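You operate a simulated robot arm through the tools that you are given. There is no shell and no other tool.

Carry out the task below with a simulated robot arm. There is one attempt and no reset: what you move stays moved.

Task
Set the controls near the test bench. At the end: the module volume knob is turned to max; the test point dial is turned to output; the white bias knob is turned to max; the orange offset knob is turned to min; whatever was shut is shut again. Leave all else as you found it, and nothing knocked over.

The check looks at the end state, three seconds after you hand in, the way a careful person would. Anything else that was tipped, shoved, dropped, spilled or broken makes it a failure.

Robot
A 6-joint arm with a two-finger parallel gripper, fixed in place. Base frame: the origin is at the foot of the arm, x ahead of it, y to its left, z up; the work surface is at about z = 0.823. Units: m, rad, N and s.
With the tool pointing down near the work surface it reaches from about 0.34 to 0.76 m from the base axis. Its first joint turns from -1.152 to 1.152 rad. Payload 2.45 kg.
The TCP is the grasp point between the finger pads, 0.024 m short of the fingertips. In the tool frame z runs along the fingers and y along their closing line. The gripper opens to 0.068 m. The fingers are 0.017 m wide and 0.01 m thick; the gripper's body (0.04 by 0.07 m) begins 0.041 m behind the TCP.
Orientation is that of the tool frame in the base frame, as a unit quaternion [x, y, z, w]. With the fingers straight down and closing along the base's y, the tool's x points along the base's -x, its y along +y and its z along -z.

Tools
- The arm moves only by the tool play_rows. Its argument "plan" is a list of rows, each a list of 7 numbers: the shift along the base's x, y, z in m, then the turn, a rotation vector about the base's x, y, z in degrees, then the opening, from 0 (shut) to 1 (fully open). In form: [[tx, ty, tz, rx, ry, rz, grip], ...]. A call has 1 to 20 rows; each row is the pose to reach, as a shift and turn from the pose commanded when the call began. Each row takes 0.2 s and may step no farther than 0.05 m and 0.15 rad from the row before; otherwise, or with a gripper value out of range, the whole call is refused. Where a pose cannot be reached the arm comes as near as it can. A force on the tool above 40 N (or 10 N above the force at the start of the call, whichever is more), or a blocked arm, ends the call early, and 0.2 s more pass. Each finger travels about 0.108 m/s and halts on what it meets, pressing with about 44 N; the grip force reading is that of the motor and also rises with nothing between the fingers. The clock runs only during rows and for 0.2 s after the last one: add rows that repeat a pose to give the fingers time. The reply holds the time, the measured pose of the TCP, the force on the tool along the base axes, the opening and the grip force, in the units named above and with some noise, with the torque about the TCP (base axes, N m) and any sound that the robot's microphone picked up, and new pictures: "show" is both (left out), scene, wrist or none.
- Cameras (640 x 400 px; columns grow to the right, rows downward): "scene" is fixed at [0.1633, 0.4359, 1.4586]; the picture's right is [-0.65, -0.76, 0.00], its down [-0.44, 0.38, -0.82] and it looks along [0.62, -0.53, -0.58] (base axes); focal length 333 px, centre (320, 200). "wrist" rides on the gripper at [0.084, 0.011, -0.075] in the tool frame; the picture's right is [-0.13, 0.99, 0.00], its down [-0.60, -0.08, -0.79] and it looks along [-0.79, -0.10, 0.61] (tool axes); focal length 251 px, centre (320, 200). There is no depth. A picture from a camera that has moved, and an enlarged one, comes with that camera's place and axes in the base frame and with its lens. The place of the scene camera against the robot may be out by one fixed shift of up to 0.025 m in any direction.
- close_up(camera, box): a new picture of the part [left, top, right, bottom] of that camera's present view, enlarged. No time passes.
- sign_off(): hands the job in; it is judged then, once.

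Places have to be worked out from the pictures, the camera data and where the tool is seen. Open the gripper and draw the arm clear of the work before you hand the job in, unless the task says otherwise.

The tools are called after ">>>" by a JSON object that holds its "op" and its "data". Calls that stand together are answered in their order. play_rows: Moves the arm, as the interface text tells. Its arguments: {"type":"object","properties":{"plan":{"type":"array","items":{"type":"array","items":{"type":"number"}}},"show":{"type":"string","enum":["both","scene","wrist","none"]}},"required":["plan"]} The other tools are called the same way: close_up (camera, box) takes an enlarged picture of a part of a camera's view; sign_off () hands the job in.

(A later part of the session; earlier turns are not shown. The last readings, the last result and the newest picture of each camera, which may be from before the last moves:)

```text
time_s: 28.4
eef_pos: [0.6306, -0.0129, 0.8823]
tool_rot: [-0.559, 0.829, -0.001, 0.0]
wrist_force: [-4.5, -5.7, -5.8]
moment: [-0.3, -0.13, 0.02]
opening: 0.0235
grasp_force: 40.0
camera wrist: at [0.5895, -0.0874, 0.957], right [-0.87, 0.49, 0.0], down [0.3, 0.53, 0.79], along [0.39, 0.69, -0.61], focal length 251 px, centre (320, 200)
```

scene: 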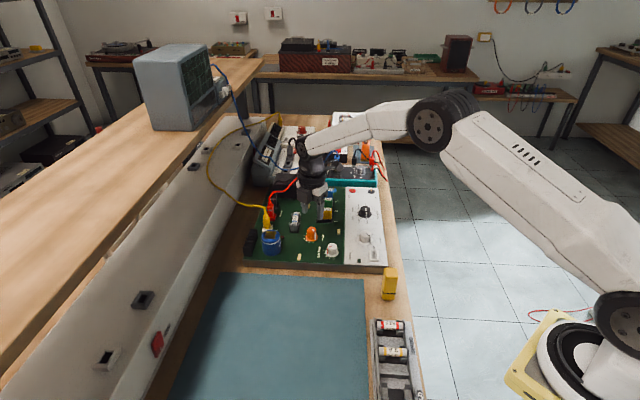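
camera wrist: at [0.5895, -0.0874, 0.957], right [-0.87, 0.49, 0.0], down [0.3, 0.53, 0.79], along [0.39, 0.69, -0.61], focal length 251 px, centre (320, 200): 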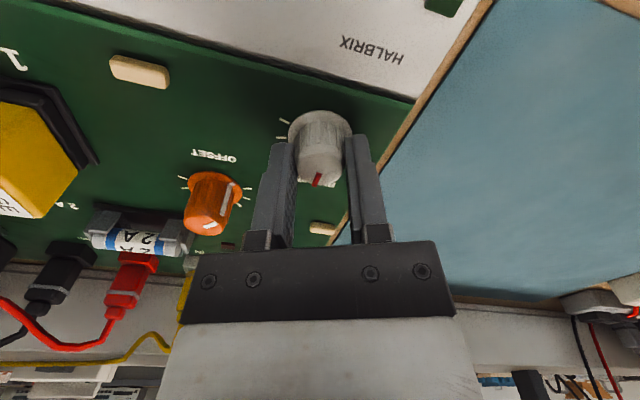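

The knob follows the gripper and forces are low. I'll continue 60° clockwise.

>>> {"op": "play_rows", "data": {"plan": [[0, 0, 0, 0, 0, -6, 0.31], [0, 0, 0, 0, 0, -12, 0.31], [0, 0, 0, 0, 0, -18, 0.31], [0, 0, 0, 0, 0, -24, 0.31], [0, 0, 0, 0, 0, -30, 0.31], [0, 0, 0, 0, 0, -36, 0.31], [0, 0, 0, 0, 0, -42, 0.31], [0, 0, 0, 0, 0, -48, 0.31], [0, 0, 0, 0, 0, -54, 0.31], [0, 0, 0, 0, 0, -60, 0.31], [0, 0, 0, 0, 0, -60, 0.31]], "show": "wrist"}}

```text
time_s: 30.8
eef_pos: [0.6302, -0.013, 0.8824]
tool_rot: [-0.069, 0.998, -0.001, -0.002]
wrist_force: [-11.6, -7.4, -8.3]
moment: [-0.55, 0.59, -0.02]
opening: 0.0239
grasp_force: 40.3
camera wrist: at [0.5464, -0.0136, 0.9576], right [-0.01, 1.0, 0.0], down [0.61, 0.01, 0.79], along [0.79, 0.01, -0.61], focal length 251 px, centre (320, 200)
```

wrist: 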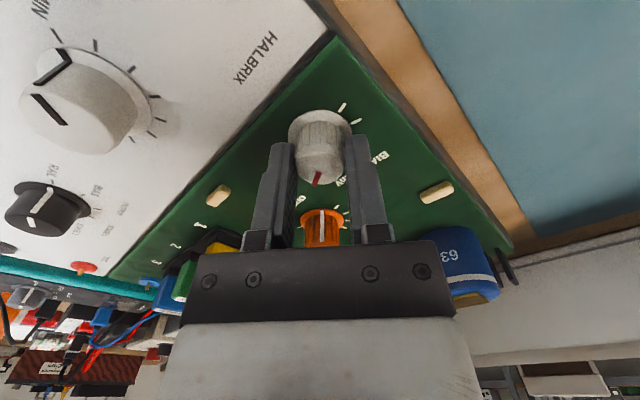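

Yaw is now 8°, pointer about -12°, and it's still following. I'll ease the side load slightly and continue 60° clockwise.

>>> {"op": "play_rows", "data": {"plan": [[-0.0005, -0.0003, -0.0003, 0, 0, -4, 0.31], [-0.0006, -0.0004, -0.0005, 0, 0, -10, 0.31], [-0.0006, -0.0004, -0.0005, 0, 0, -16, 0.31], [-0.0006, -0.0004, -0.0005, 0, 0, -22, 0.31], [-0.0006, -0.0004, -0.0005, 0, 0, -28, 0.31], [-0.0006, -0.0004, -0.0005, 0, 0, -34, 0.31], [-0.0006, -0.0004, -0.0005, 0, 0, -40, 0.31], [-0.0006, -0.0004, -0.0005, 0, 0, -46, 0.31], [-0.0006, -0.0004, -0.0005, 0, 0, -52, 0.31], [-0.0006, -0.0004, -0.0005, 0, 0, -60, 0.31], [-0.0006, -0.0004, -0.0005, 0, 0, -60, 0.31]], "show": "wrist"}}

```text
time_s: 33.2
eef_pos: [0.6302, -0.0116, 0.882]
tool_rot: [0.439, 0.898, 0.001, 0.002]
wrist_force: [1.0, 21.8, -3.3]
moment: [0.94, 0.84, 0.01]
opening: 0.0238
grasp_force: 39.6
camera wrist: at [0.5879, 0.0607, 0.9572], right [0.86, 0.51, 0.0], down [0.31, -0.53, 0.79], along [0.4, -0.68, -0.61], focal length 251 px, centre (320, 200)
```

wrist: 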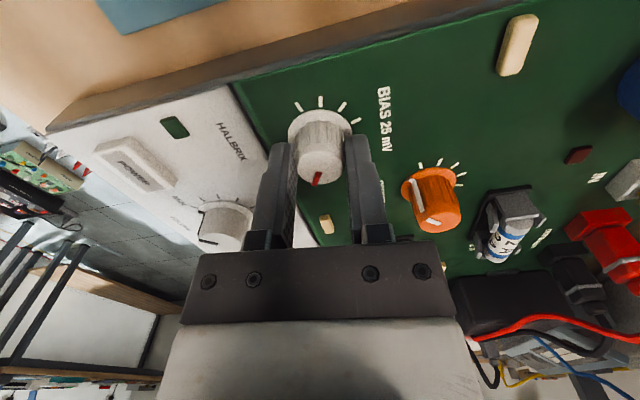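

Yaw is -52°, so the pointer is about -72°. There's 22 N in +y, so I'll shift +1.2 mm in y to relieve it, then turn 12° more.

>>> {"op": "play_rows", "data": {"plan": [[0, 0.0007, 0, 0, 0, 0, 0.31], [0, 0.0013, 0, 0, 0, 0, 0.31], [0, 0.0013, 0, 0, 0, -4, 0.31], [0, 0.0013, 0, 0, 0, -8, 0.31], [0, 0.0013, 0, 0, 0, -12, 0.31], [0, 0.0013, 0, 0, 0, -12, 0.31]], "show": "none"}}

>>> {"op": "close_up", "data": {"camera": "wrist", "box": [270, 80, 380, 195]}}

```text
time_s: 34.6
eef_pos: [0.6305, -0.0125, 0.8823]
tool_rot: [0.53, 0.848, 0.0, 0.0]
wrist_force: [8.1, 13.1, -14.2]
moment: [-0.71, -0.27, -0.02]
opening: 0.0234
grasp_force: 39.8
```

```text
3.48 times, centred on (325, 138) of wrist
camera zoom: at [0.6043, 0.0681, 0.9573], right [0.95, 0.32, 0.0], down [0.19, -0.58, 0.79], along [0.25, -0.75, -0.61], focal length 875 px, centre (303, 417)
```

zoom: 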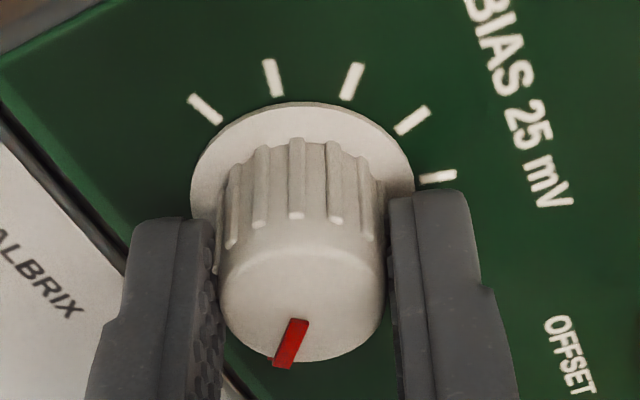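

No stop yet; the pointer is about -84°. I'll ease the load again and turn in 3° steps until the moment rises.

>>> {"op": "play_rows", "data": {"plan": [[0.0004, 0.0006, -0.0006, 0, 0, -2, 0.31], [0.0005, 0.0008, -0.0008, 0, 0, -5, 0.31], [0.0005, 0.0008, -0.0008, 0, 0, -8, 0.31], [0.0005, 0.0008, -0.0008, 0, 0, -8, 0.31]], "show": "none"}}

>>> {"op": "close_up", "data": {"camera": "wrist", "box": [270, 80, 380, 195]}}

```text
time_s: 35.6
eef_pos: [0.6313, -0.0124, 0.8834]
tool_rot: [0.589, 0.808, -0.001, 0.001]
wrist_force: [-3.1, -6.8, 10.3]
moment: [-0.44, 0.35, 0.13]
opening: 0.0234
grasp_force: 40.3
```

```text
3.48 times, centred on (325, 138) of wrist
camera zoom: at [0.6162, 0.0704, 0.9572], right [0.98, 0.18, 0.0], down [0.11, -0.6, 0.79], along [0.14, -0.78, -0.61], focal length 875 px, centre (303, 417)
```

zoom: 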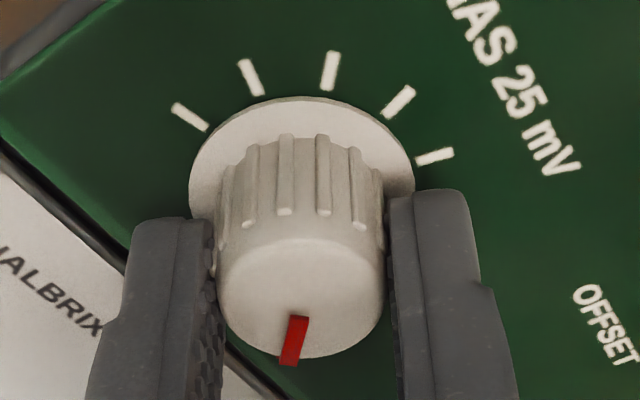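

The mark has rotated relative to the gripper and the moment rose to +0.13, so the stop is close. I'll press 6° further to be sure it's at the end.

>>> {"op": "play_rows", "data": {"plan": [[0, 0, 0, 0, 0, -3, 0.31], [0, 0, 0, 0, 0, -6, 0.31], [0, 0, 0, 0, 0, -6, 0.31]], "show": "none"}}

>>> {"op": "close_up", "data": {"camera": "wrist", "box": [270, 80, 380, 195]}}

```text
time_s: 36.4
eef_pos: [0.6305, -0.0124, 0.8824]
tool_rot: [0.629, 0.777, 0.0, 0.001]
wrist_force: [-6.4, -10.4, 17.3]
moment: [0.01, 0.22, 0.13]
opening: 0.0235
grasp_force: 39.8
```

```text
3.48 times, centred on (325, 138) of wrist
camera zoom: at [0.6246, 0.0724, 0.9569], right [1.0, 0.08, 0.0], down [0.05, -0.61, 0.79], along [0.06, -0.79, -0.61], focal length 875 px, centre (303, 417)
```

zoom: 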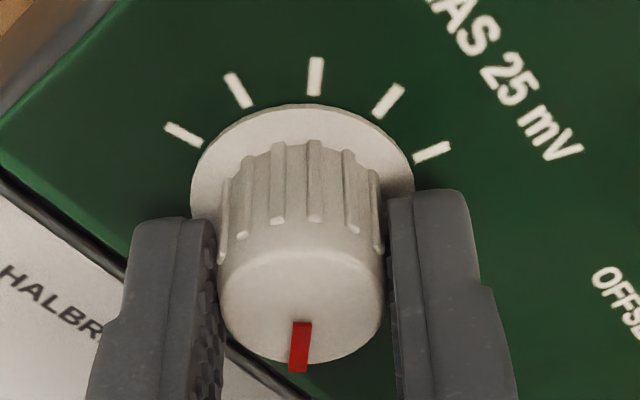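

The knob now slips against its stop with the pointer at about -89°, so bias is at max. I'll release and lift straight up.

>>> {"op": "play_rows", "data": {"plan": [[0, 0, 0, 0, 0, 0, 0.45], [0, 0, 0, 0, 0, 0, 0.65], [0, 0, 0, 0, 0, 0, 0.65], [0, 0, 0.015, 0, 0, 0, 0.65], [0, 0, 0.035, 0, 0, 0, 0.65], [0, 0, 0.06, 0, 0, 0, 0.65], [0, 0, 0.06, 0, 0, 0, 0.65]]}}

>>> {"op": "close_up", "data": {"camera": "wrist", "box": [190, 30, 480, 211]}}

>>> {"op": "close_up", "data": {"camera": "scene", "box": [235, 170, 405, 276]}}

```text
time_s: 38.0
eef_pos: [0.6312, -0.0124, 0.9403]
tool_rot: [0.629, 0.777, 0.0, 0.0]
wrist_force: [0.2, -0.5, 0.3]
moment: [-0.04, 0.01, -0.02]
opening: 0.0443
grasp_force: 0.0
camera wrist: at [0.6245, 0.0714, 1.0161], right [1.0, 0.08, 0.0], down [0.05, -0.61, 0.79], along [0.06, -0.79, -0.61], focal length 251 px, centre (320, 200)
```

scene: 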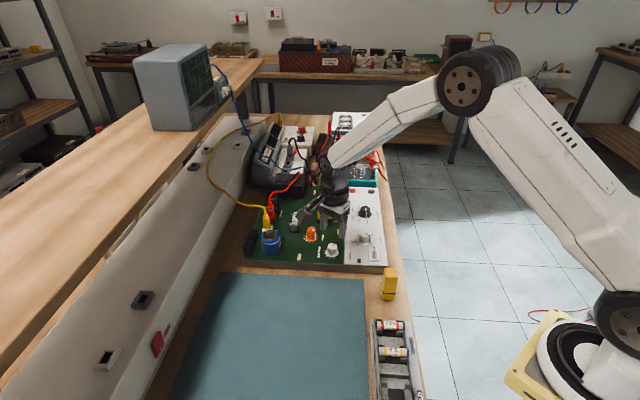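
wrist: 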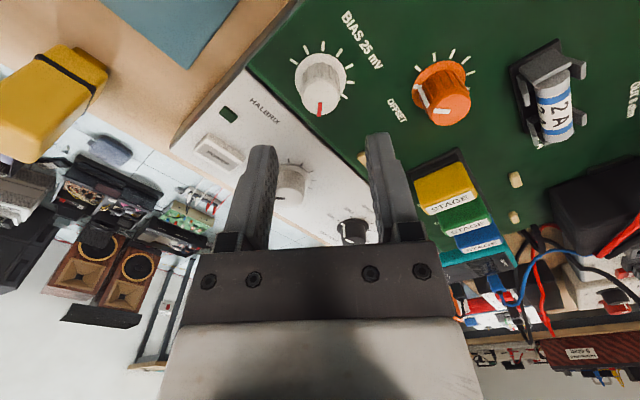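

```text
2.21 times, centred on (335, 120) of wrist
camera zoom: at [0.6245, 0.0714, 1.0161], right [1.0, 0.08, 0.0], down [0.05, -0.61, 0.79], along [0.06, -0.79, -0.61], focal length 555 px, centre (287, 375)
```

zoom: 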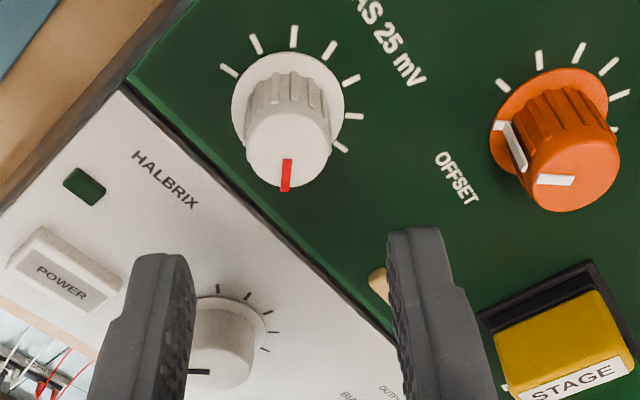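

```text
3.76 times, centred on (320, 223) of scene
camera zoom: at [0.1633, 0.4359, 1.4586], right [-0.65, -0.76, 0.0], down [-0.44, 0.38, -0.82], along [0.62, -0.53, -0.58], focal length 1254 px, centre (320, 113)
```

zoom: 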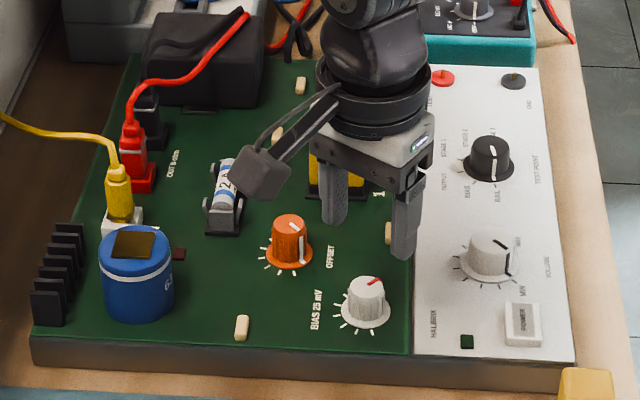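

Bias is at -90° (max) and offset at 180° (min), with the board unmoved. Next is volume at about (0.608, -0.1135), needing 270° clockwise from MIN to MAX. I'll swing the wrist back to about +92° in the air while moving above it.

>>> {"op": "play_rows", "data": {"plan": [[0, -0.005, 0.01, 0, 0, 8.5, 0.72], [-0.001, -0.01, 0.02, 0, 0, 17, 0.72], [-0.002, -0.015, 0.02, 0, 0, 25.5, 0.72], [-0.003, -0.02, 0.02, 0, 0, 34, 0.72], [-0.004, -0.025, 0.02, 0, 0, 42.5, 0.72], [-0.006, -0.03, 0.02, 0, 0, 51, 0.72], [-0.008, -0.036, 0.02, 0, 0, 59.5, 0.72], [-0.009, -0.042, 0.02, 0, 0, 68, 0.72], [-0.01, -0.048, 0.02, 0, 0, 76.5, 0.72], [-0.012, -0.054, 0.02, 0, 0, 85, 0.72], [-0.013, -0.06, 0.02, 0, 0, 93.5, 0.72], [-0.014, -0.066, 0.02, 0, 0, 102, 0.72], [-0.016, -0.072, 0.02, 0, 0, 110.5, 0.72], [-0.018, -0.078, 0.02, 0, 0, 119, 0.72], [-0.019, -0.084, 0.02, 0, 0, 127.5, 0.72], [-0.02, -0.09, 0.02, 0, 0, 136, 0.72], [-0.021, -0.096, 0.02, 0, 0, 144.5, 0.72], [-0.023, -0.101, 0.015, 0, 0, 153, 0.72], [-0.023, -0.101, 0.005, 0, 0, 161.5, 0.72], [-0.023, -0.101, -0.01, 0, 0, 170, 0.72]]}}

>>> {"op": "close_up", "data": {"camera": "wrist", "box": [230, 50, 410, 190]}}

```text
time_s: 42.2
eef_pos: [0.6075, -0.1128, 0.9313]
tool_rot: [0.721, -0.693, 0.0, 0.0]
wrist_force: [0.3, -0.5, 0.4]
moment: [0.03, -0.03, -0.01]
opening: 0.0492
grasp_force: 0.1
camera wrist: at [0.6015, -0.198, 1.0069], right [-1.0, 0.09, 0.0], down [0.06, 0.61, 0.79], along [0.07, 0.79, -0.61], focal length 251 px, centre (320, 200)
```

scene: 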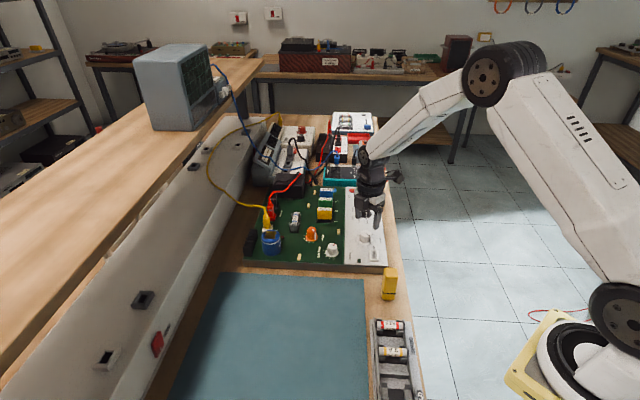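
wrist: 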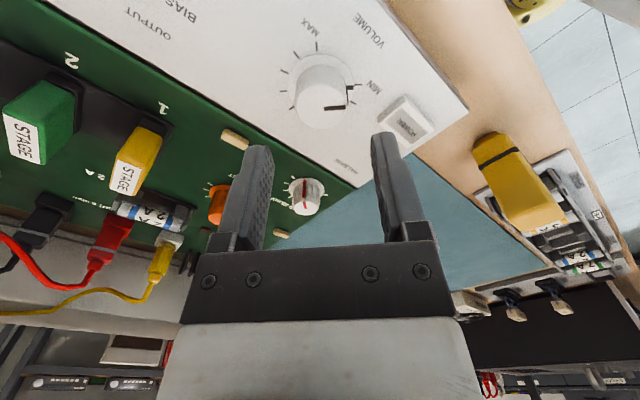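

```text
2.86 times, centred on (320, 120) of wrist
camera zoom: at [0.6015, -0.198, 1.0069], right [-1.0, 0.09, 0.0], down [0.06, 0.61, 0.79], along [0.07, 0.79, -0.61], focal length 718 px, centre (320, 429)
```

zoom: 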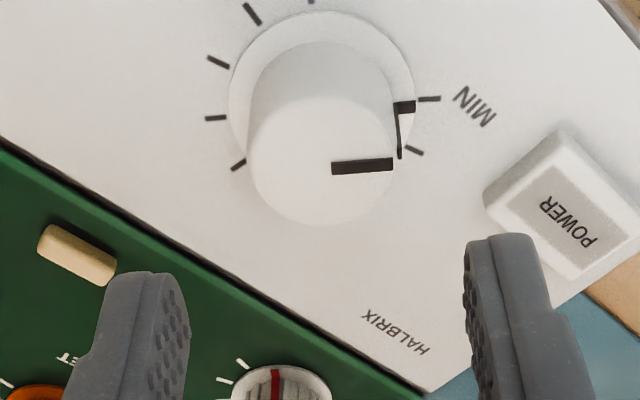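

The volume knob is centred within 0.5 mm (cap top about 0.872, diameter about 30 mm, ticks from 180° MIN to -90° MAX). I'll keep the opening narrow to stay clear of the POWER button, descend and grip.

>>> {"op": "play_rows", "data": {"plan": [[0, 0, 0, 0, 0, 0, 0.6], [0, 0, -0.012, 0, 0, 0, 0.6], [0, 0, -0.024, 0, 0, 0, 0.6], [0, 0, -0.036, 0, 0, 0, 0.6], [0, 0, -0.047, 0, 0, 0, 0.6], [0, 0, -0.047, 0, 0, 0, 0.6], [0, 0, -0.047, 0, 0, 0, 0.52], [0, 0, -0.047, 0, 0, 0, 0.52]]}}

>>> {"op": "close_up", "data": {"camera": "wrist", "box": [240, 70, 400, 210]}}

```text
time_s: 44.0
eef_pos: [0.6076, -0.1135, 0.8842]
tool_rot: [0.719, -0.695, -0.001, 0.0]
wrist_force: [0.0, -0.4, -0.1]
moment: [0.01, -0.02, 0.0]
opening: 0.0355
grasp_force: 0.0
camera wrist: at [0.5999, -0.1974, 0.9594], right [-1.0, 0.09, 0.0], down [0.06, 0.61, 0.79], along [0.07, 0.79, -0.61], focal length 251 px, centre (320, 200)
```

scene: 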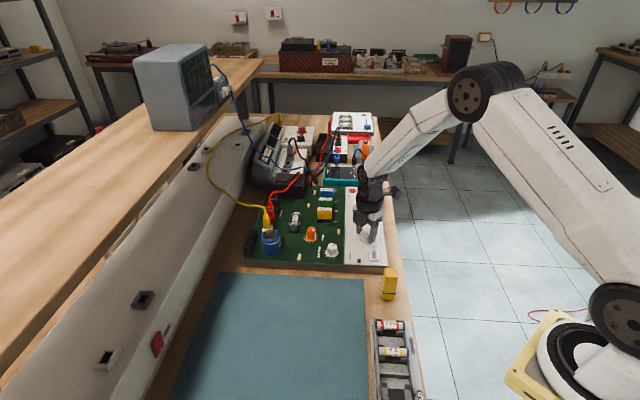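
wrist: 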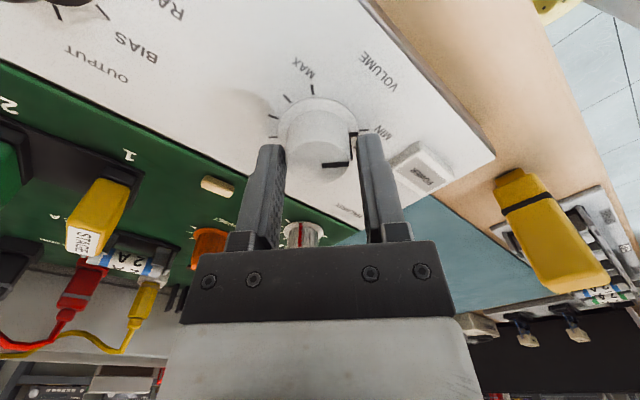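

```text
2.86 times, centred on (320, 140) of wrist
camera zoom: at [0.5999, -0.1974, 0.9594], right [-1.0, 0.09, 0.0], down [0.06, 0.61, 0.79], along [0.07, 0.79, -0.61], focal length 718 px, centre (320, 371)
```

zoom: 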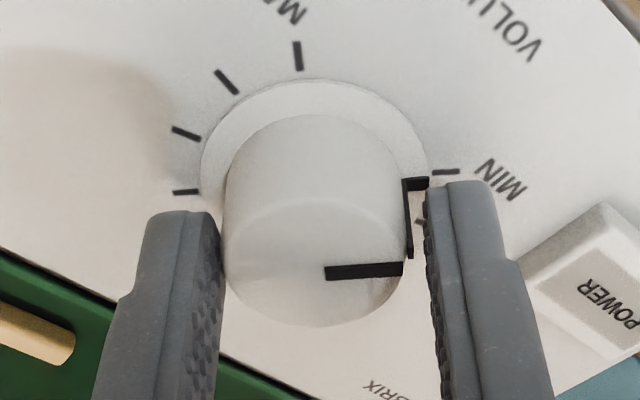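

The knob sits about 1 mm toward the left finger (+x). I'll shift +1.1 mm in x, then close and read the force.

>>> {"op": "play_rows", "data": {"plan": [[0.0011, 0, 0, 0, 0, 0, 0.52], [0.0011, 0, 0, 0, 0, 0, 0.47], [0.0011, 0, 0, 0, 0, 0, 0.43], [0.0011, 0, 0, 0, 0, 0, 0.4], [0.0011, 0, 0, 0, 0, 0, 0.38], [0.0011, 0, 0, 0, 0, 0, 0.38]], "show": "none"}}

```text
time_s: 45.4
eef_pos: [0.6091, -0.1136, 0.8845]
tool_rot: [0.719, -0.695, 0.0, 0.0]
wrist_force: [-3.3, 1.0, 1.8]
moment: [0.11, -0.23, 0.01]
opening: 0.0317
grasp_force: 44.4
```

Gripped well (44 N, 31.7 mm, only 3 N side load). I'll turn 60° clockwise and check that it follows.

>>> {"op": "play_rows", "data": {"plan": [[0, 0, 0, 0, 0, -6, 0.38], [0, 0, 0, 0, 0, -12, 0.38], [0, 0, 0, 0, 0, -18, 0.38], [0, 0, 0, 0, 0, -24, 0.38], [0, 0, 0, 0, 0, -30, 0.38], [0, 0, 0, 0, 0, -36, 0.38], [0, 0, 0, 0, 0, -42, 0.38], [0, 0, 0, 0, 0, -48, 0.38], [0, 0, 0, 0, 0, -54, 0.38], [0, 0, 0, 0, 0, -60, 0.38], [0, 0, 0, 0, 0, -60, 0.38]], "show": "wrist"}}

```text
time_s: 47.8
eef_pos: [0.6076, -0.114, 0.8835]
tool_rot: [-0.275, 0.961, 0.0, -0.001]
wrist_force: [0.8, -22.1, -10.8]
moment: [-0.83, 1.03, -0.01]
opening: 0.0317
grasp_force: 45.1
camera wrist: at [0.5318, -0.1483, 0.9593], right [-0.41, 0.91, 0.0], down [0.55, 0.25, 0.79], along [0.72, 0.33, -0.61], focal length 251 px, centre (320, 200)
```

wrist: 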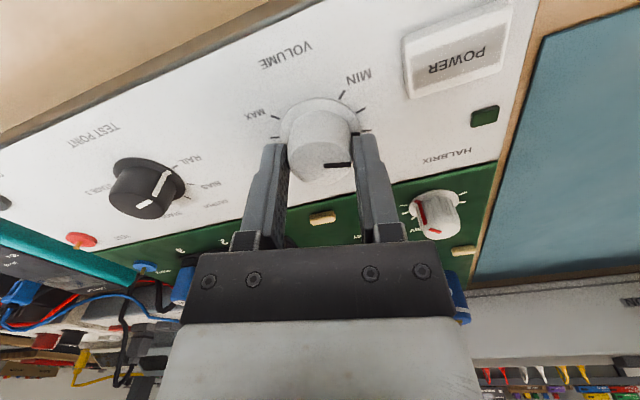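

The knob follows (pointer about 120°). There's a -22 N y-load, so I'll shift -1.2 mm in y and continue 60° clockwise.

>>> {"op": "play_rows", "data": {"plan": [[0, -0.0007, -0.0003, 0, 0, 0, 0.38], [0, -0.0013, -0.0005, 0, 0, 0, 0.38], [0, -0.0013, -0.0005, 0, 0, -6, 0.38], [0, -0.0013, -0.0005, 0, 0, -12, 0.38], [0, -0.0013, -0.0005, 0, 0, -18, 0.38], [0, -0.0013, -0.0005, 0, 0, -24, 0.38], [0, -0.0013, -0.0005, 0, 0, -30, 0.38], [0, -0.0013, -0.0005, 0, 0, -36, 0.38], [0, -0.0013, -0.0005, 0, 0, -36, 0.38]], "show": "none"}}

```text
time_s: 49.8
eef_pos: [0.6086, -0.1122, 0.8844]
tool_rot: [0.036, 0.999, 0.0, -0.001]
wrist_force: [-8.7, 2.4, -2.4]
moment: [-0.21, 0.73, -0.03]
opening: 0.0317
grasp_force: 44.6
```

Loads are low now (about 9 N), yaw about -4°. I'll continue another 66° clockwise in this stroke.

>>> {"op": "play_rows", "data": {"plan": [[-0.0004, 0, 0, 0, 0, -6, 0.38], [-0.0004, 0, 0, 0, 0, -12, 0.38], [-0.0004, 0, 0, 0, 0, -18, 0.38], [-0.0004, 0, 0, 0, 0, -24, 0.38], [-0.0004, 0, 0, 0, 0, -30, 0.38], [-0.0004, 0, 0, 0, 0, -36, 0.38], [-0.0004, 0, 0, 0, 0, -36, 0.38]], "show": "none"}}

```text
time_s: 51.4
eef_pos: [0.6088, -0.1129, 0.8853]
tool_rot: [0.343, 0.939, 0.0, 0.0]
wrist_force: [-2.1, 17.3, -5.0]
moment: [-0.33, -0.3, 0.02]
opening: 0.0317
grasp_force: 44.2
```

Yaw is about -40°, and there's a +17 N y-load. I'll shift +0.9 mm in y and continue about 36° more to end this stroke near -76°.

>>> {"op": "play_rows", "data": {"plan": [[0, 0.0006, -0.0002, 0, 0, 0, 0.38], [0, 0.001, -0.0004, 0, 0, -6, 0.38], [0, 0.001, -0.0004, 0, 0, -12, 0.38], [0, 0.001, -0.0004, 0, 0, -18, 0.38], [0, 0.001, -0.0004, 0, 0, -24, 0.38], [0, 0.001, -0.0004, 0, 0, -30, 0.38], [0, 0.001, -0.0004, 0, 0, -36, 0.38], [0, 0.001, -0.0004, 0, 0, -36, 0.38]], "show": "wrist"}}

>>> {"op": "close_up", "data": {"camera": "wrist", "box": [240, 70, 400, 210]}}

```text
time_s: 53.2
eef_pos: [0.6078, -0.114, 0.8842]
tool_rot: [0.617, 0.787, 0.0, 0.002]
wrist_force: [-9.7, 4.3, 20.7]
moment: [0.58, 0.67, -0.01]
opening: 0.0316
grasp_force: 44.6
camera wrist: at [0.5994, -0.0291, 0.9593], right [0.99, 0.11, 0.0], down [0.07, -0.6, 0.79], along [0.09, -0.79, -0.61], focal length 251 px, centre (320, 200)
```

wrist: 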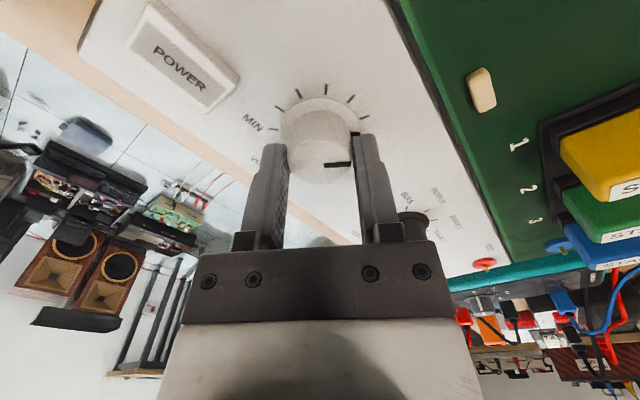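

```text
2.86 times, centred on (320, 140) of wrist
camera zoom: at [0.5994, -0.0291, 0.9593], right [0.99, 0.11, 0.0], down [0.07, -0.6, 0.79], along [0.09, -0.79, -0.61], focal length 718 px, centre (320, 371)
```

zoom: 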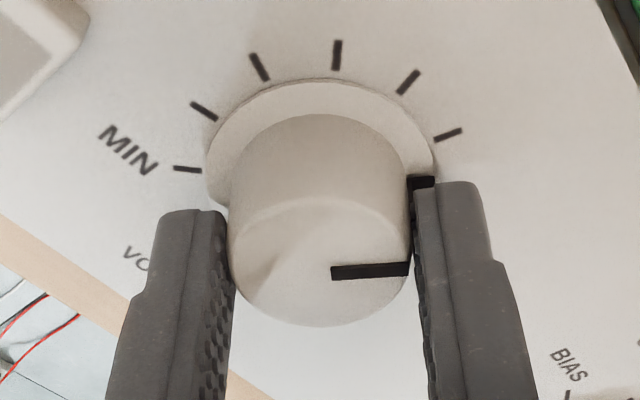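

The pointer is about 12° after 168° of turning. I'll release, lift clear, swing the wrist back about 102° and check alignment for a second stroke.

>>> {"op": "play_rows", "data": {"plan": [[0, 0, 0, 0, 0, 0, 0.5], [0, 0, 0, 0, 0, 0, 0.6], [0, 0, 0, 0, 0, 0, 0.6], [0, 0, 0.015, 0, 0, 0, 0.6], [0, 0, 0.03, 0, 0, 0, 0.6], [0, 0, 0.03, 0, 0, 8.5, 0.6], [0, 0, 0.03, 0, 0, 17, 0.6], [0, 0, 0.03, 0, 0, 25.5, 0.6], [0, 0, 0.03, 0, 0, 34, 0.6], [0, 0, 0.03, 0, 0, 42.5, 0.6], [0, 0, 0.03, 0, 0, 51, 0.6], [0, 0, 0.03, 0, 0, 59.5, 0.6], [0, 0, 0.03, 0, 0, 68, 0.6], [0, 0, 0.03, 0, 0, 76.5, 0.6], [0, 0, 0.03, 0, 0, 85, 0.6], [0, 0, 0.03, 0, 0, 93.5, 0.6], [0, 0, 0.03, 0, 0, 102, 0.6], [0, 0, 0.03, 0, 0, 102, 0.6], [0, 0, 0.03, 0, 0, 102, 0.6]], "show": "wrist"}}

>>> {"op": "close_up", "data": {"camera": "wrist", "box": [240, 70, 400, 210]}}

```text
time_s: 57.2
eef_pos: [0.6077, -0.1128, 0.9133]
tool_rot: [-0.226, 0.974, 0.0, 0.0]
wrist_force: [-0.1, 0.7, -0.9]
moment: [-0.01, 0.0, -0.02]
opening: 0.0407
grasp_force: 0.1
camera wrist: at [0.5284, -0.1401, 0.9886], right [-0.32, 0.95, 0.0], down [0.58, 0.19, 0.79], along [0.75, 0.25, -0.61], focal length 251 px, centre (320, 200)
```

wrist: 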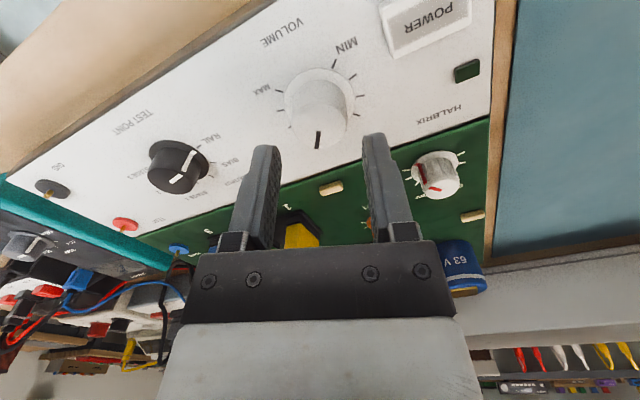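

```text
2.86 times, centred on (320, 140) of wrist
camera zoom: at [0.5284, -0.1401, 0.9886], right [-0.32, 0.95, 0.0], down [0.58, 0.19, 0.79], along [0.75, 0.25, -0.61], focal length 718 px, centre (320, 371)
```

zoom: 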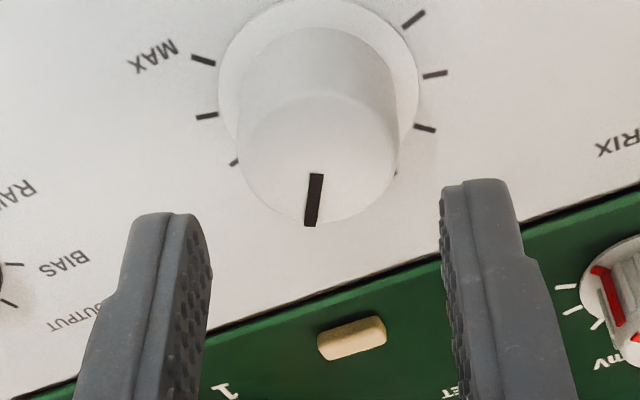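

The pointer is at about 13° and the knob is nearly centred. I'll add 8.5° of yaw, shift -0.7 mm in y, descend and grip for the second stroke of about 104°.

>>> {"op": "play_rows", "data": {"plan": [[0.0002, -0.0007, 0, 0, 0, 8.5, 0.6], [0.0002, -0.0007, 0, 0, 0, 8.5, 0.6], [0.0002, -0.0007, -0.015, 0, 0, 8.5, 0.6], [0.0002, -0.0007, -0.029, 0, 0, 8.5, 0.6], [0.0002, -0.0007, -0.029, 0, 0, 8.5, 0.52], [0.0002, -0.0007, -0.029, 0, 0, 8.5, 0.47], [0.0002, -0.0007, -0.029, 0, 0, 8.5, 0.43], [0.0002, -0.0007, -0.029, 0, 0, 8.5, 0.4], [0.0002, -0.0007, -0.029, 0, 0, 8.5, 0.38], [0.0002, -0.0007, -0.029, 0, 0, 8.5, 0.38]], "show": "wrist"}}

```text
time_s: 59.4
eef_pos: [0.6079, -0.1136, 0.8849]
tool_rot: [-0.297, 0.955, 0.0, -0.001]
wrist_force: [1.2, 0.9, -3.9]
moment: [-0.2, -0.44, -0.01]
opening: 0.0314
grasp_force: 44.3
camera wrist: at [0.5338, -0.1515, 0.9594], right [-0.46, 0.89, 0.0], down [0.54, 0.28, 0.79], along [0.71, 0.36, -0.61], focal length 251 px, centre (320, 200)
```

wrist: 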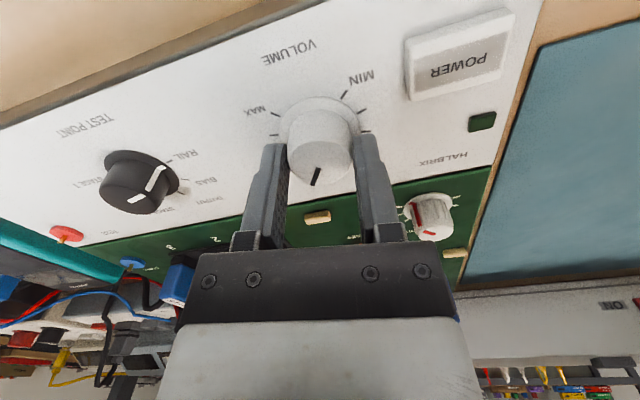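

Excellent grip with almost no side load. I'll turn 48° clockwise and read.

>>> {"op": "play_rows", "data": {"plan": [[0, 0, 0, 0, 0, -6, 0.38], [0, 0, 0, 0, 0, -12, 0.38], [0, 0, 0, 0, 0, -18, 0.38], [0, 0, 0, 0, 0, -24, 0.38], [0, 0, 0, 0, 0, -30, 0.38], [0, 0, 0, 0, 0, -36, 0.38], [0, 0, 0, 0, 0, -42, 0.38], [0, 0, 0, 0, 0, -48, 0.38], [0, 0, 0, 0, 0, -48, 0.38]], "show": "none"}}

```text
time_s: 61.4
eef_pos: [0.6087, -0.1137, 0.8841]
tool_rot: [0.118, 0.993, -0.001, 0.0]
wrist_force: [8.1, 15.7, -0.5]
moment: [0.2, 0.15, -0.02]
opening: 0.0316
grasp_force: 44.7
```

Yaw is -13.5°, pointer about -35°, with a side load of (8, 16) N. I'll shift slightly (+0.4, +0.9 mm) and turn 42° further.

>>> {"op": "play_rows", "data": {"plan": [[0.0002, 0.0005, 0, 0, 0, 0, 0.38], [0.0004, 0.0009, 0, 0, 0, -6, 0.38], [0.0004, 0.0009, 0, 0, 0, -12, 0.38], [0.0004, 0.0009, 0, 0, 0, -18, 0.38], [0.0004, 0.0009, 0, 0, 0, -24, 0.38], [0.0004, 0.0009, 0, 0, 0, -30, 0.38], [0.0004, 0.0009, 0, 0, 0, -36, 0.38], [0.0004, 0.0009, 0, 0, 0, -42, 0.38], [0.0004, 0.0009, 0, 0, 0, -42, 0.38]], "show": "wrist"}}

>>> {"op": "close_up", "data": {"camera": "wrist", "box": [240, 70, 400, 210]}}

```text
time_s: 63.4
eef_pos: [0.6082, -0.1139, 0.8854]
tool_rot: [0.466, 0.885, -0.001, 0.0]
wrist_force: [-2.6, -9.4, -3.2]
moment: [0.1, -0.01, 0.0]
opening: 0.0317
grasp_force: 44.5
camera wrist: at [0.5708, -0.0381, 0.9594], right [0.89, 0.45, 0.0], down [0.28, -0.54, 0.79], along [0.36, -0.71, -0.61], focal length 251 px, centre (320, 200)
```

wrist: 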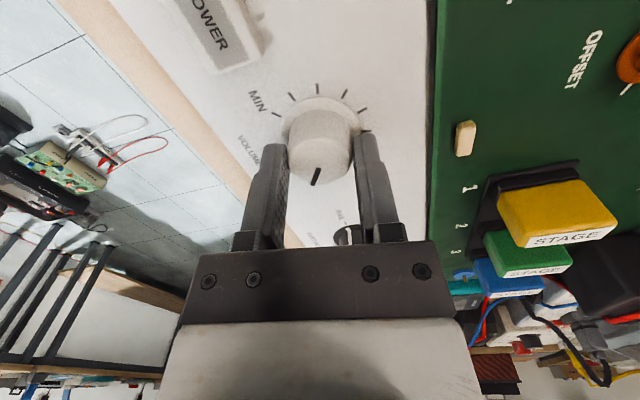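

```text
2.86 times, centred on (320, 140) of wrist
camera zoom: at [0.5708, -0.0381, 0.9594], right [0.89, 0.45, 0.0], down [0.28, -0.54, 0.79], along [0.36, -0.71, -0.61], focal length 718 px, centre (320, 371)
```

zoom: 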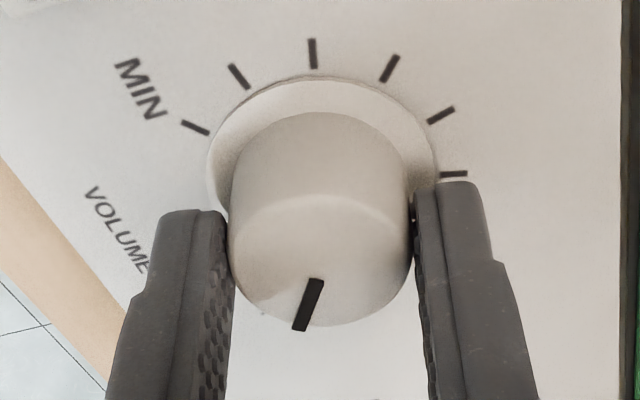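

The pointer is about -77°. I'll continue in small steps, expecting the stop after about 13°.

>>> {"op": "play_rows", "data": {"plan": [[0, -0.0004, 0, 0, 0, -4, 0.38], [0, -0.0004, 0, 0, 0, -8, 0.38], [0, -0.0004, 0, 0, 0, -12, 0.38], [0, -0.0004, 0, 0, 0, -15, 0.38], [0, -0.0004, 0, 0, 0, -15, 0.38]], "show": "none"}}

>>> {"op": "close_up", "data": {"camera": "wrist", "box": [240, 70, 400, 210]}}

```text
time_s: 64.6
eef_pos: [0.6084, -0.1133, 0.8845]
tool_rot: [0.577, 0.817, 0.0, -0.001]
wrist_force: [-10.0, -10.6, -4.0]
moment: [-0.57, -0.15, 0.36]
opening: 0.0315
grasp_force: 45.1
```

```text
2.86 times, centred on (320, 140) of wrist
camera zoom: at [0.5913, -0.0301, 0.9596], right [0.98, 0.21, 0.0], down [0.13, -0.6, 0.79], along [0.16, -0.78, -0.61], focal length 718 px, centre (320, 371)
```

zoom: 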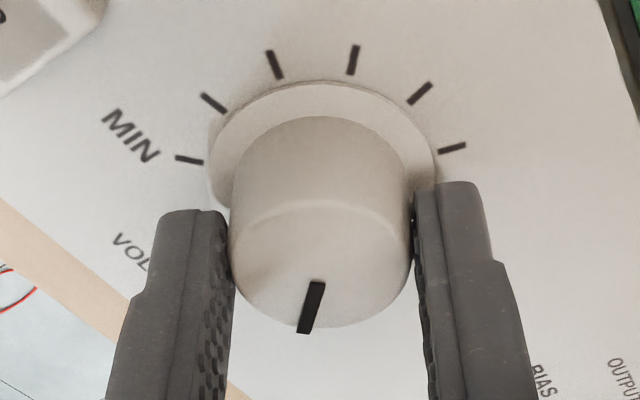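

The moment rose to +0.36 and the pointer reads about -88°, so this is the MAX stop. I'll press 4° more to seat it, then release and lift.

>>> {"op": "play_rows", "data": {"plan": [[0, 0, 0, 0, 0, -2, 0.38], [0, 0, 0, 0, 0, -4, 0.38], [0, 0, 0, 0, 0, -4, 0.38], [0, 0, 0, 0, 0, -4, 0.5], [0, 0, 0, 0, 0, -4, 0.6], [0, 0, 0, 0, 0, -4, 0.6], [0, 0, 0.015, 0, 0, -4, 0.6], [0, 0, 0.035, 0, 0, -4, 0.6], [0, 0, 0.06, 0, 0, -4, 0.6], [0, 0, 0.06, 0, 0, -4, 0.6]]}}

>>> {"op": "close_up", "data": {"camera": "wrist", "box": [230, 50, 440, 250]}}

>>> {"op": "close_up", "data": {"camera": "scene", "box": [235, 170, 405, 276]}}

```text
time_s: 66.8
eef_pos: [0.6089, -0.1132, 0.9468]
tool_rot: [0.606, 0.796, 0.0, 0.0]
wrist_force: [0.4, 0.3, 0.3]
moment: [0.02, 0.0, 0.02]
opening: 0.0407
grasp_force: 0.1
camera wrist: at [0.5985, -0.0293, 1.0211], right [0.99, 0.14, 0.0], down [0.09, -0.6, 0.79], along [0.11, -0.79, -0.61], focal length 251 px, centre (320, 200)
```

scene: 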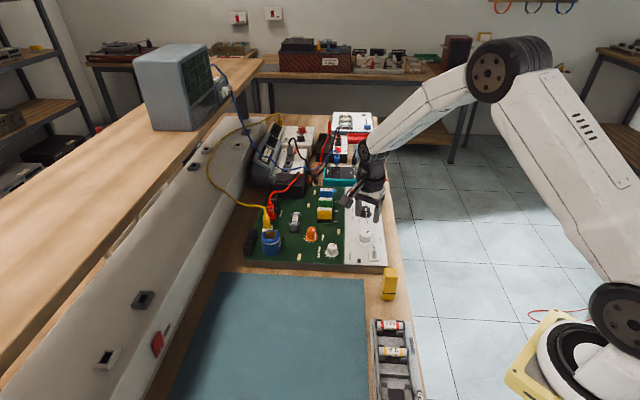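
wrist: 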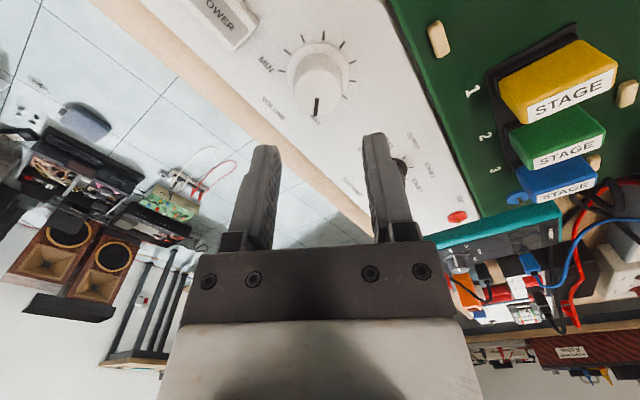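

```text
2.00 times, centred on (335, 150) of wrist
camera zoom: at [0.5985, -0.0293, 1.0211], right [0.99, 0.14, 0.0], down [0.09, -0.6, 0.79], along [0.11, -0.79, -0.61], focal length 503 px, centre (290, 300)
```

zoom: 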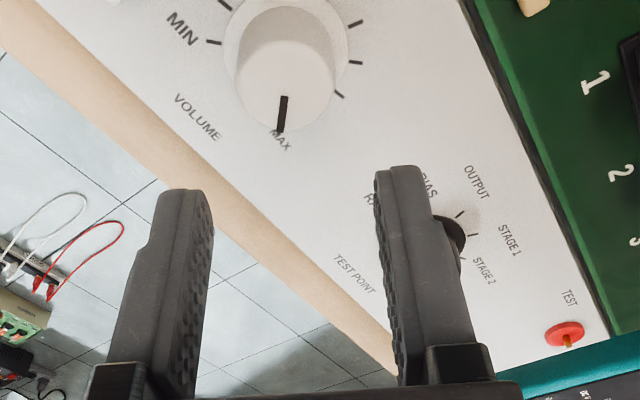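

```text
3.76 times, centred on (320, 223) of scene
camera zoom: at [0.1633, 0.4359, 1.4586], right [-0.65, -0.76, 0.0], down [-0.44, 0.38, -0.82], along [0.62, -0.53, -0.58], focal length 1254 px, centre (320, 113)
```

zoom: 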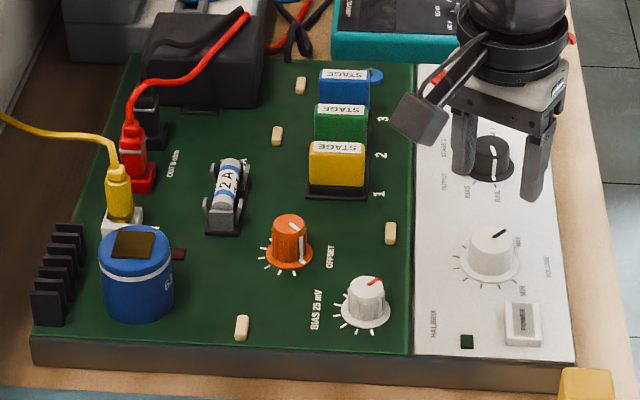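

Volume is at MAX, with the pointer aimed at the MAX label. Next is the test point dial near (0.686, -0.197), pointer on RAIL. I'll move above it, staying high, and swing the wrist to about +44°.

>>> {"op": "play_rows", "data": {"plan": [[0.004, -0.004, 0.01, 0, 0, 8.5, 0.65], [0.01, -0.01, 0.015, 0, 0, 17, 0.65], [0.016, -0.017, 0.015, 0, 0, 25.5, 0.65], [0.022, -0.024, 0.015, 0, 0, 34, 0.65], [0.028, -0.031, 0.015, 0, 0, 42.5, 0.65], [0.034, -0.038, 0.015, 0, 0, 51, 0.65], [0.04, -0.045, 0.015, 0, 0, 59.5, 0.65], [0.046, -0.052, 0.015, 0, 0, 68, 0.65], [0.052, -0.059, 0.015, 0, 0, 76.5, 0.65], [0.058, -0.066, 0.015, 0, 0, 85, 0.65], [0.064, -0.072, 0.01, 0, 0, 93.5, 0.65], [0.07, -0.078, 0.005, 0, 0, 102, 0.65], [0.075, -0.082, 0, 0, 0, 110.5, 0.65], [0.077, -0.084, -0.01, 0, 0, 119, 0.65], [0.077, -0.084, -0.02, 0, 0, 119, 0.65], [0.077, -0.084, -0.02, 0, 0, 119, 0.65], [0.077, -0.084, -0.02, 0, 0, 119, 0.65]]}}

>>> {"op": "close_up", "data": {"camera": "wrist", "box": [240, 50, 400, 190]}}

```text
time_s: 70.4
eef_pos: [0.687, -0.197, 0.9244]
tool_rot: [-0.378, 0.926, -0.001, 0.0]
wrist_force: [-0.4, 0.1, -0.4]
moment: [-0.05, 0.03, -0.01]
opening: 0.0441
grasp_force: 0.0
camera wrist: at [0.6203, -0.2476, 0.9996], right [-0.6, 0.8, 0.0], down [0.49, 0.37, 0.79], along [0.63, 0.48, -0.61], focal length 251 px, centre (320, 200)
```

scene: 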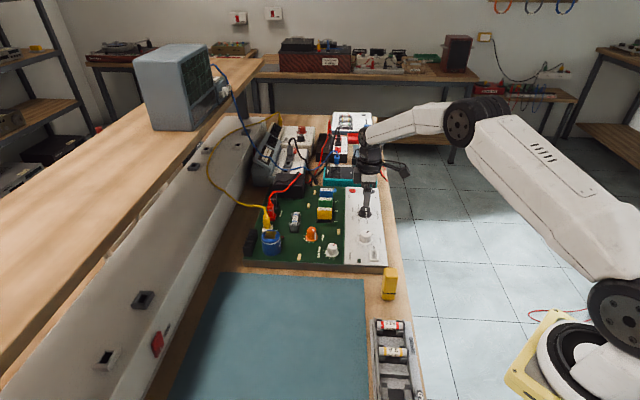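
wrist: 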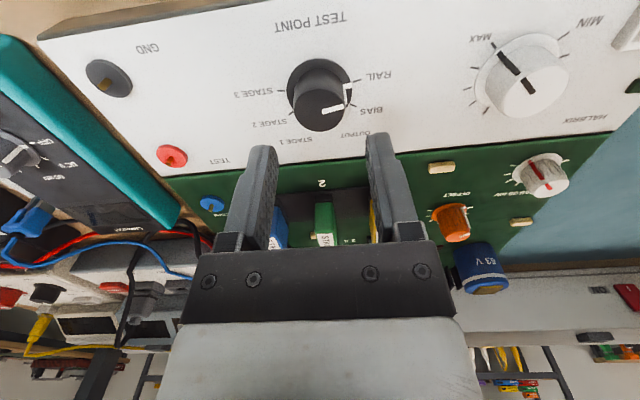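

```text
2.86 times, centred on (320, 120) of wrist
camera zoom: at [0.6203, -0.2476, 0.9996], right [-0.6, 0.8, 0.0], down [0.49, 0.37, 0.79], along [0.63, 0.48, -0.61], focal length 718 px, centre (320, 429)
```

zoom: 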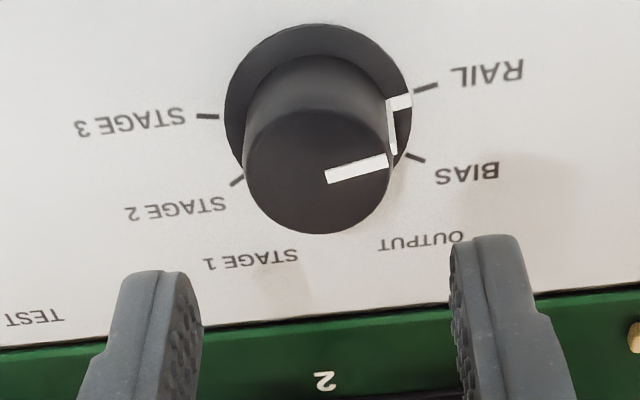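

The dial is centred within 0.5 mm. Tick spacing works out to 40°, with RAIL at 145°, BIAS at 105° and OUTPUT at 65°, so I need 80° clockwise. I'll descend and grip.

>>> {"op": "play_rows", "data": {"plan": [[0.0002, -0.0003, -0.012, 0, 0, 0, 0.62], [0.0002, -0.0003, -0.024, 0, 0, 0, 0.62], [0.0002, -0.0003, -0.034, 0, 0, 0, 0.62], [0.0002, -0.0003, -0.0425, 0, 0, 0, 0.62], [0.0002, -0.0003, -0.0425, 0, 0, 0, 0.55], [0.0002, -0.0003, -0.0425, 0, 0, 0, 0.5], [0.0002, -0.0003, -0.0425, 0, 0, 0, 0.46], [0.0002, -0.0003, -0.0425, 0, 0, 0, 0.42], [0.0002, -0.0003, -0.0425, 0, 0, 0, 0.38], [0.0002, -0.0003, -0.0425, 0, 0, 0, 0.38]]}}

>>> {"op": "close_up", "data": {"camera": "wrist", "box": [240, 70, 400, 210]}}

```text
time_s: 72.6
eef_pos: [0.6862, -0.1975, 0.8821]
tool_rot: [-0.379, 0.926, 0.0, 0.0]
wrist_force: [5.6, -4.6, -3.0]
moment: [0.12, 0.07, -0.02]
opening: 0.0305
grasp_force: 43.9
camera wrist: at [0.6199, -0.2483, 0.9571], right [-0.6, 0.8, 0.0], down [0.49, 0.37, 0.79], along [0.63, 0.48, -0.61], focal length 251 px, centre (320, 200)
```

scene: 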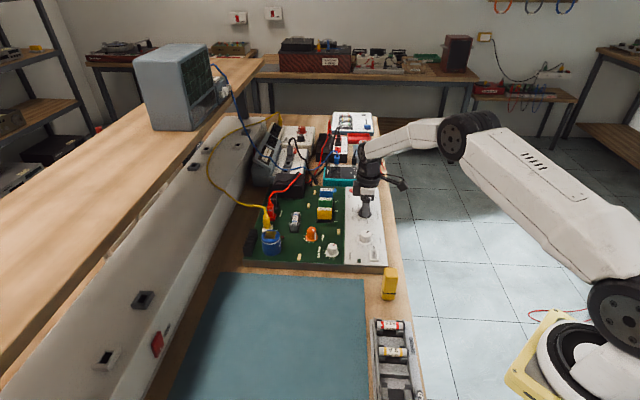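
wrist: 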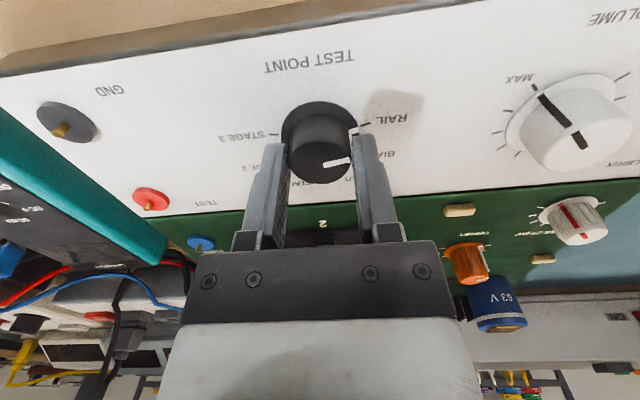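

```text
2.86 times, centred on (320, 140) of wrist
camera zoom: at [0.6199, -0.2483, 0.9571], right [-0.6, 0.8, 0.0], down [0.49, 0.37, 0.79], along [0.63, 0.48, -0.61], focal length 718 px, centre (320, 371)
```

zoom: 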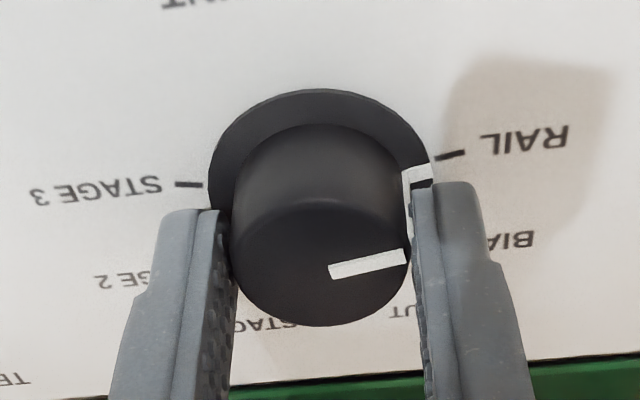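

Gripped (44 N, 30.5 mm) with little side load. I'll turn 36° clockwise and check that it follows, and whether there are detents.

>>> {"op": "play_rows", "data": {"plan": [[0.0002, -0.0002, 0, 0, 0, -6, 0.38], [0.0002, -0.0002, 0, 0, 0, -12, 0.38], [0.0002, -0.0002, 0, 0, 0, -18, 0.38], [0.0002, -0.0002, 0, 0, 0, -24, 0.38], [0.0002, -0.0002, 0, 0, 0, -30, 0.38], [0.0002, -0.0002, 0, 0, 0, -36, 0.38], [0.0002, -0.0002, 0, 0, 0, -36, 0.38]], "show": "wrist"}}

>>> {"op": "close_up", "data": {"camera": "wrist", "box": [240, 70, 400, 210]}}

```text
time_s: 74.2
eef_pos: [0.6863, -0.1974, 0.8836]
tool_rot: [-0.074, 0.997, 0.0, 0.0]
wrist_force: [8.5, -0.9, -3.3]
moment: [-0.35, -0.46, -0.04]
opening: 0.0304
grasp_force: 44.1
camera wrist: at [0.6029, -0.1988, 0.9571], right [-0.02, 1.0, 0.0], down [0.61, 0.01, 0.79], along [0.79, 0.01, -0.61], focal length 251 px, centre (320, 200)
```

wrist: 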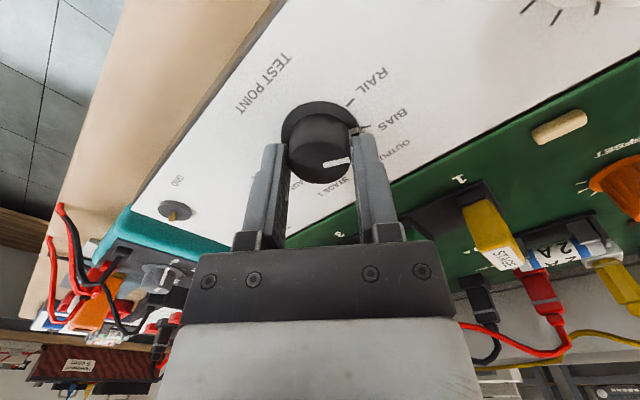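

```text
2.86 times, centred on (320, 140) of wrist
camera zoom: at [0.6029, -0.1988, 0.9571], right [-0.02, 1.0, 0.0], down [0.61, 0.01, 0.79], along [0.79, 0.01, -0.61], focal length 718 px, centre (320, 371)
```

zoom: 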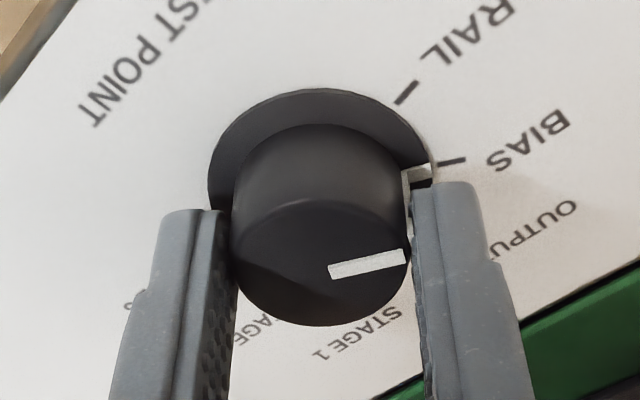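

No slip; the pointer is about 109°, near BIAS. I'll turn 44° more, for 80° total, to reach OUTPUT.

>>> {"op": "play_rows", "data": {"plan": [[0.0003, 0, 0, 0, 0, -6, 0.38], [0.0003, 0, 0, 0, 0, -12, 0.38], [0.0003, 0, 0, 0, 0, -18, 0.38], [0.0003, 0, 0, 0, 0, -24, 0.38], [0.0003, 0, 0, 0, 0, -30, 0.38], [0.0003, 0, 0, 0, 0, -36, 0.38], [0.0003, 0, 0, 0, 0, -40, 0.38], [0.0003, 0, 0, 0, 0, -44, 0.38], [0.0003, 0, 0, 0, 0, -44, 0.38]], "show": "wrist"}}

>>> {"op": "close_up", "data": {"camera": "wrist", "box": [240, 70, 400, 210]}}

```text
time_s: 76.2
eef_pos: [0.688, -0.1973, 0.8821]
tool_rot: [0.305, 0.952, 0.0, 0.0]
wrist_force: [10.7, 4.2, -0.1]
moment: [0.54, 0.88, -0.04]
opening: 0.0307
grasp_force: 44.3
camera wrist: at [0.6256, -0.1397, 0.9571], right [0.68, 0.73, 0.0], down [0.45, -0.42, 0.79], along [0.58, -0.54, -0.61], focal length 251 px, centre (320, 200)
```

wrist: 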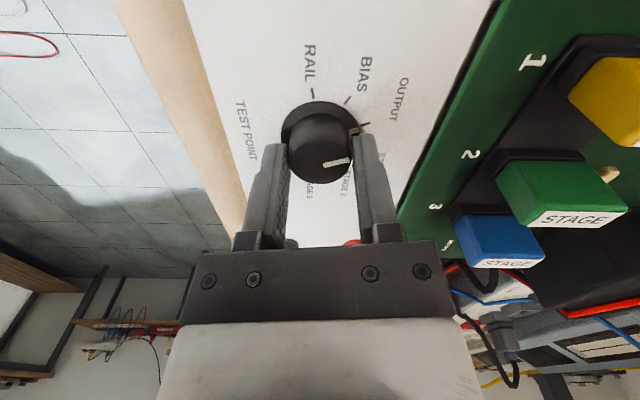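

```text
2.86 times, centred on (320, 140) of wrist
camera zoom: at [0.6256, -0.1397, 0.9571], right [0.68, 0.73, 0.0], down [0.45, -0.42, 0.79], along [0.58, -0.54, -0.61], focal length 718 px, centre (320, 371)
```

zoom: 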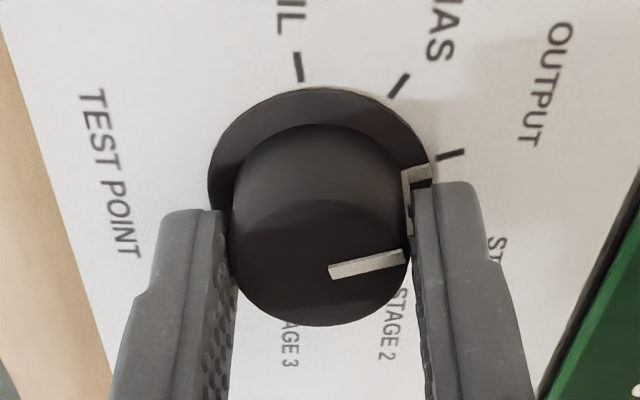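

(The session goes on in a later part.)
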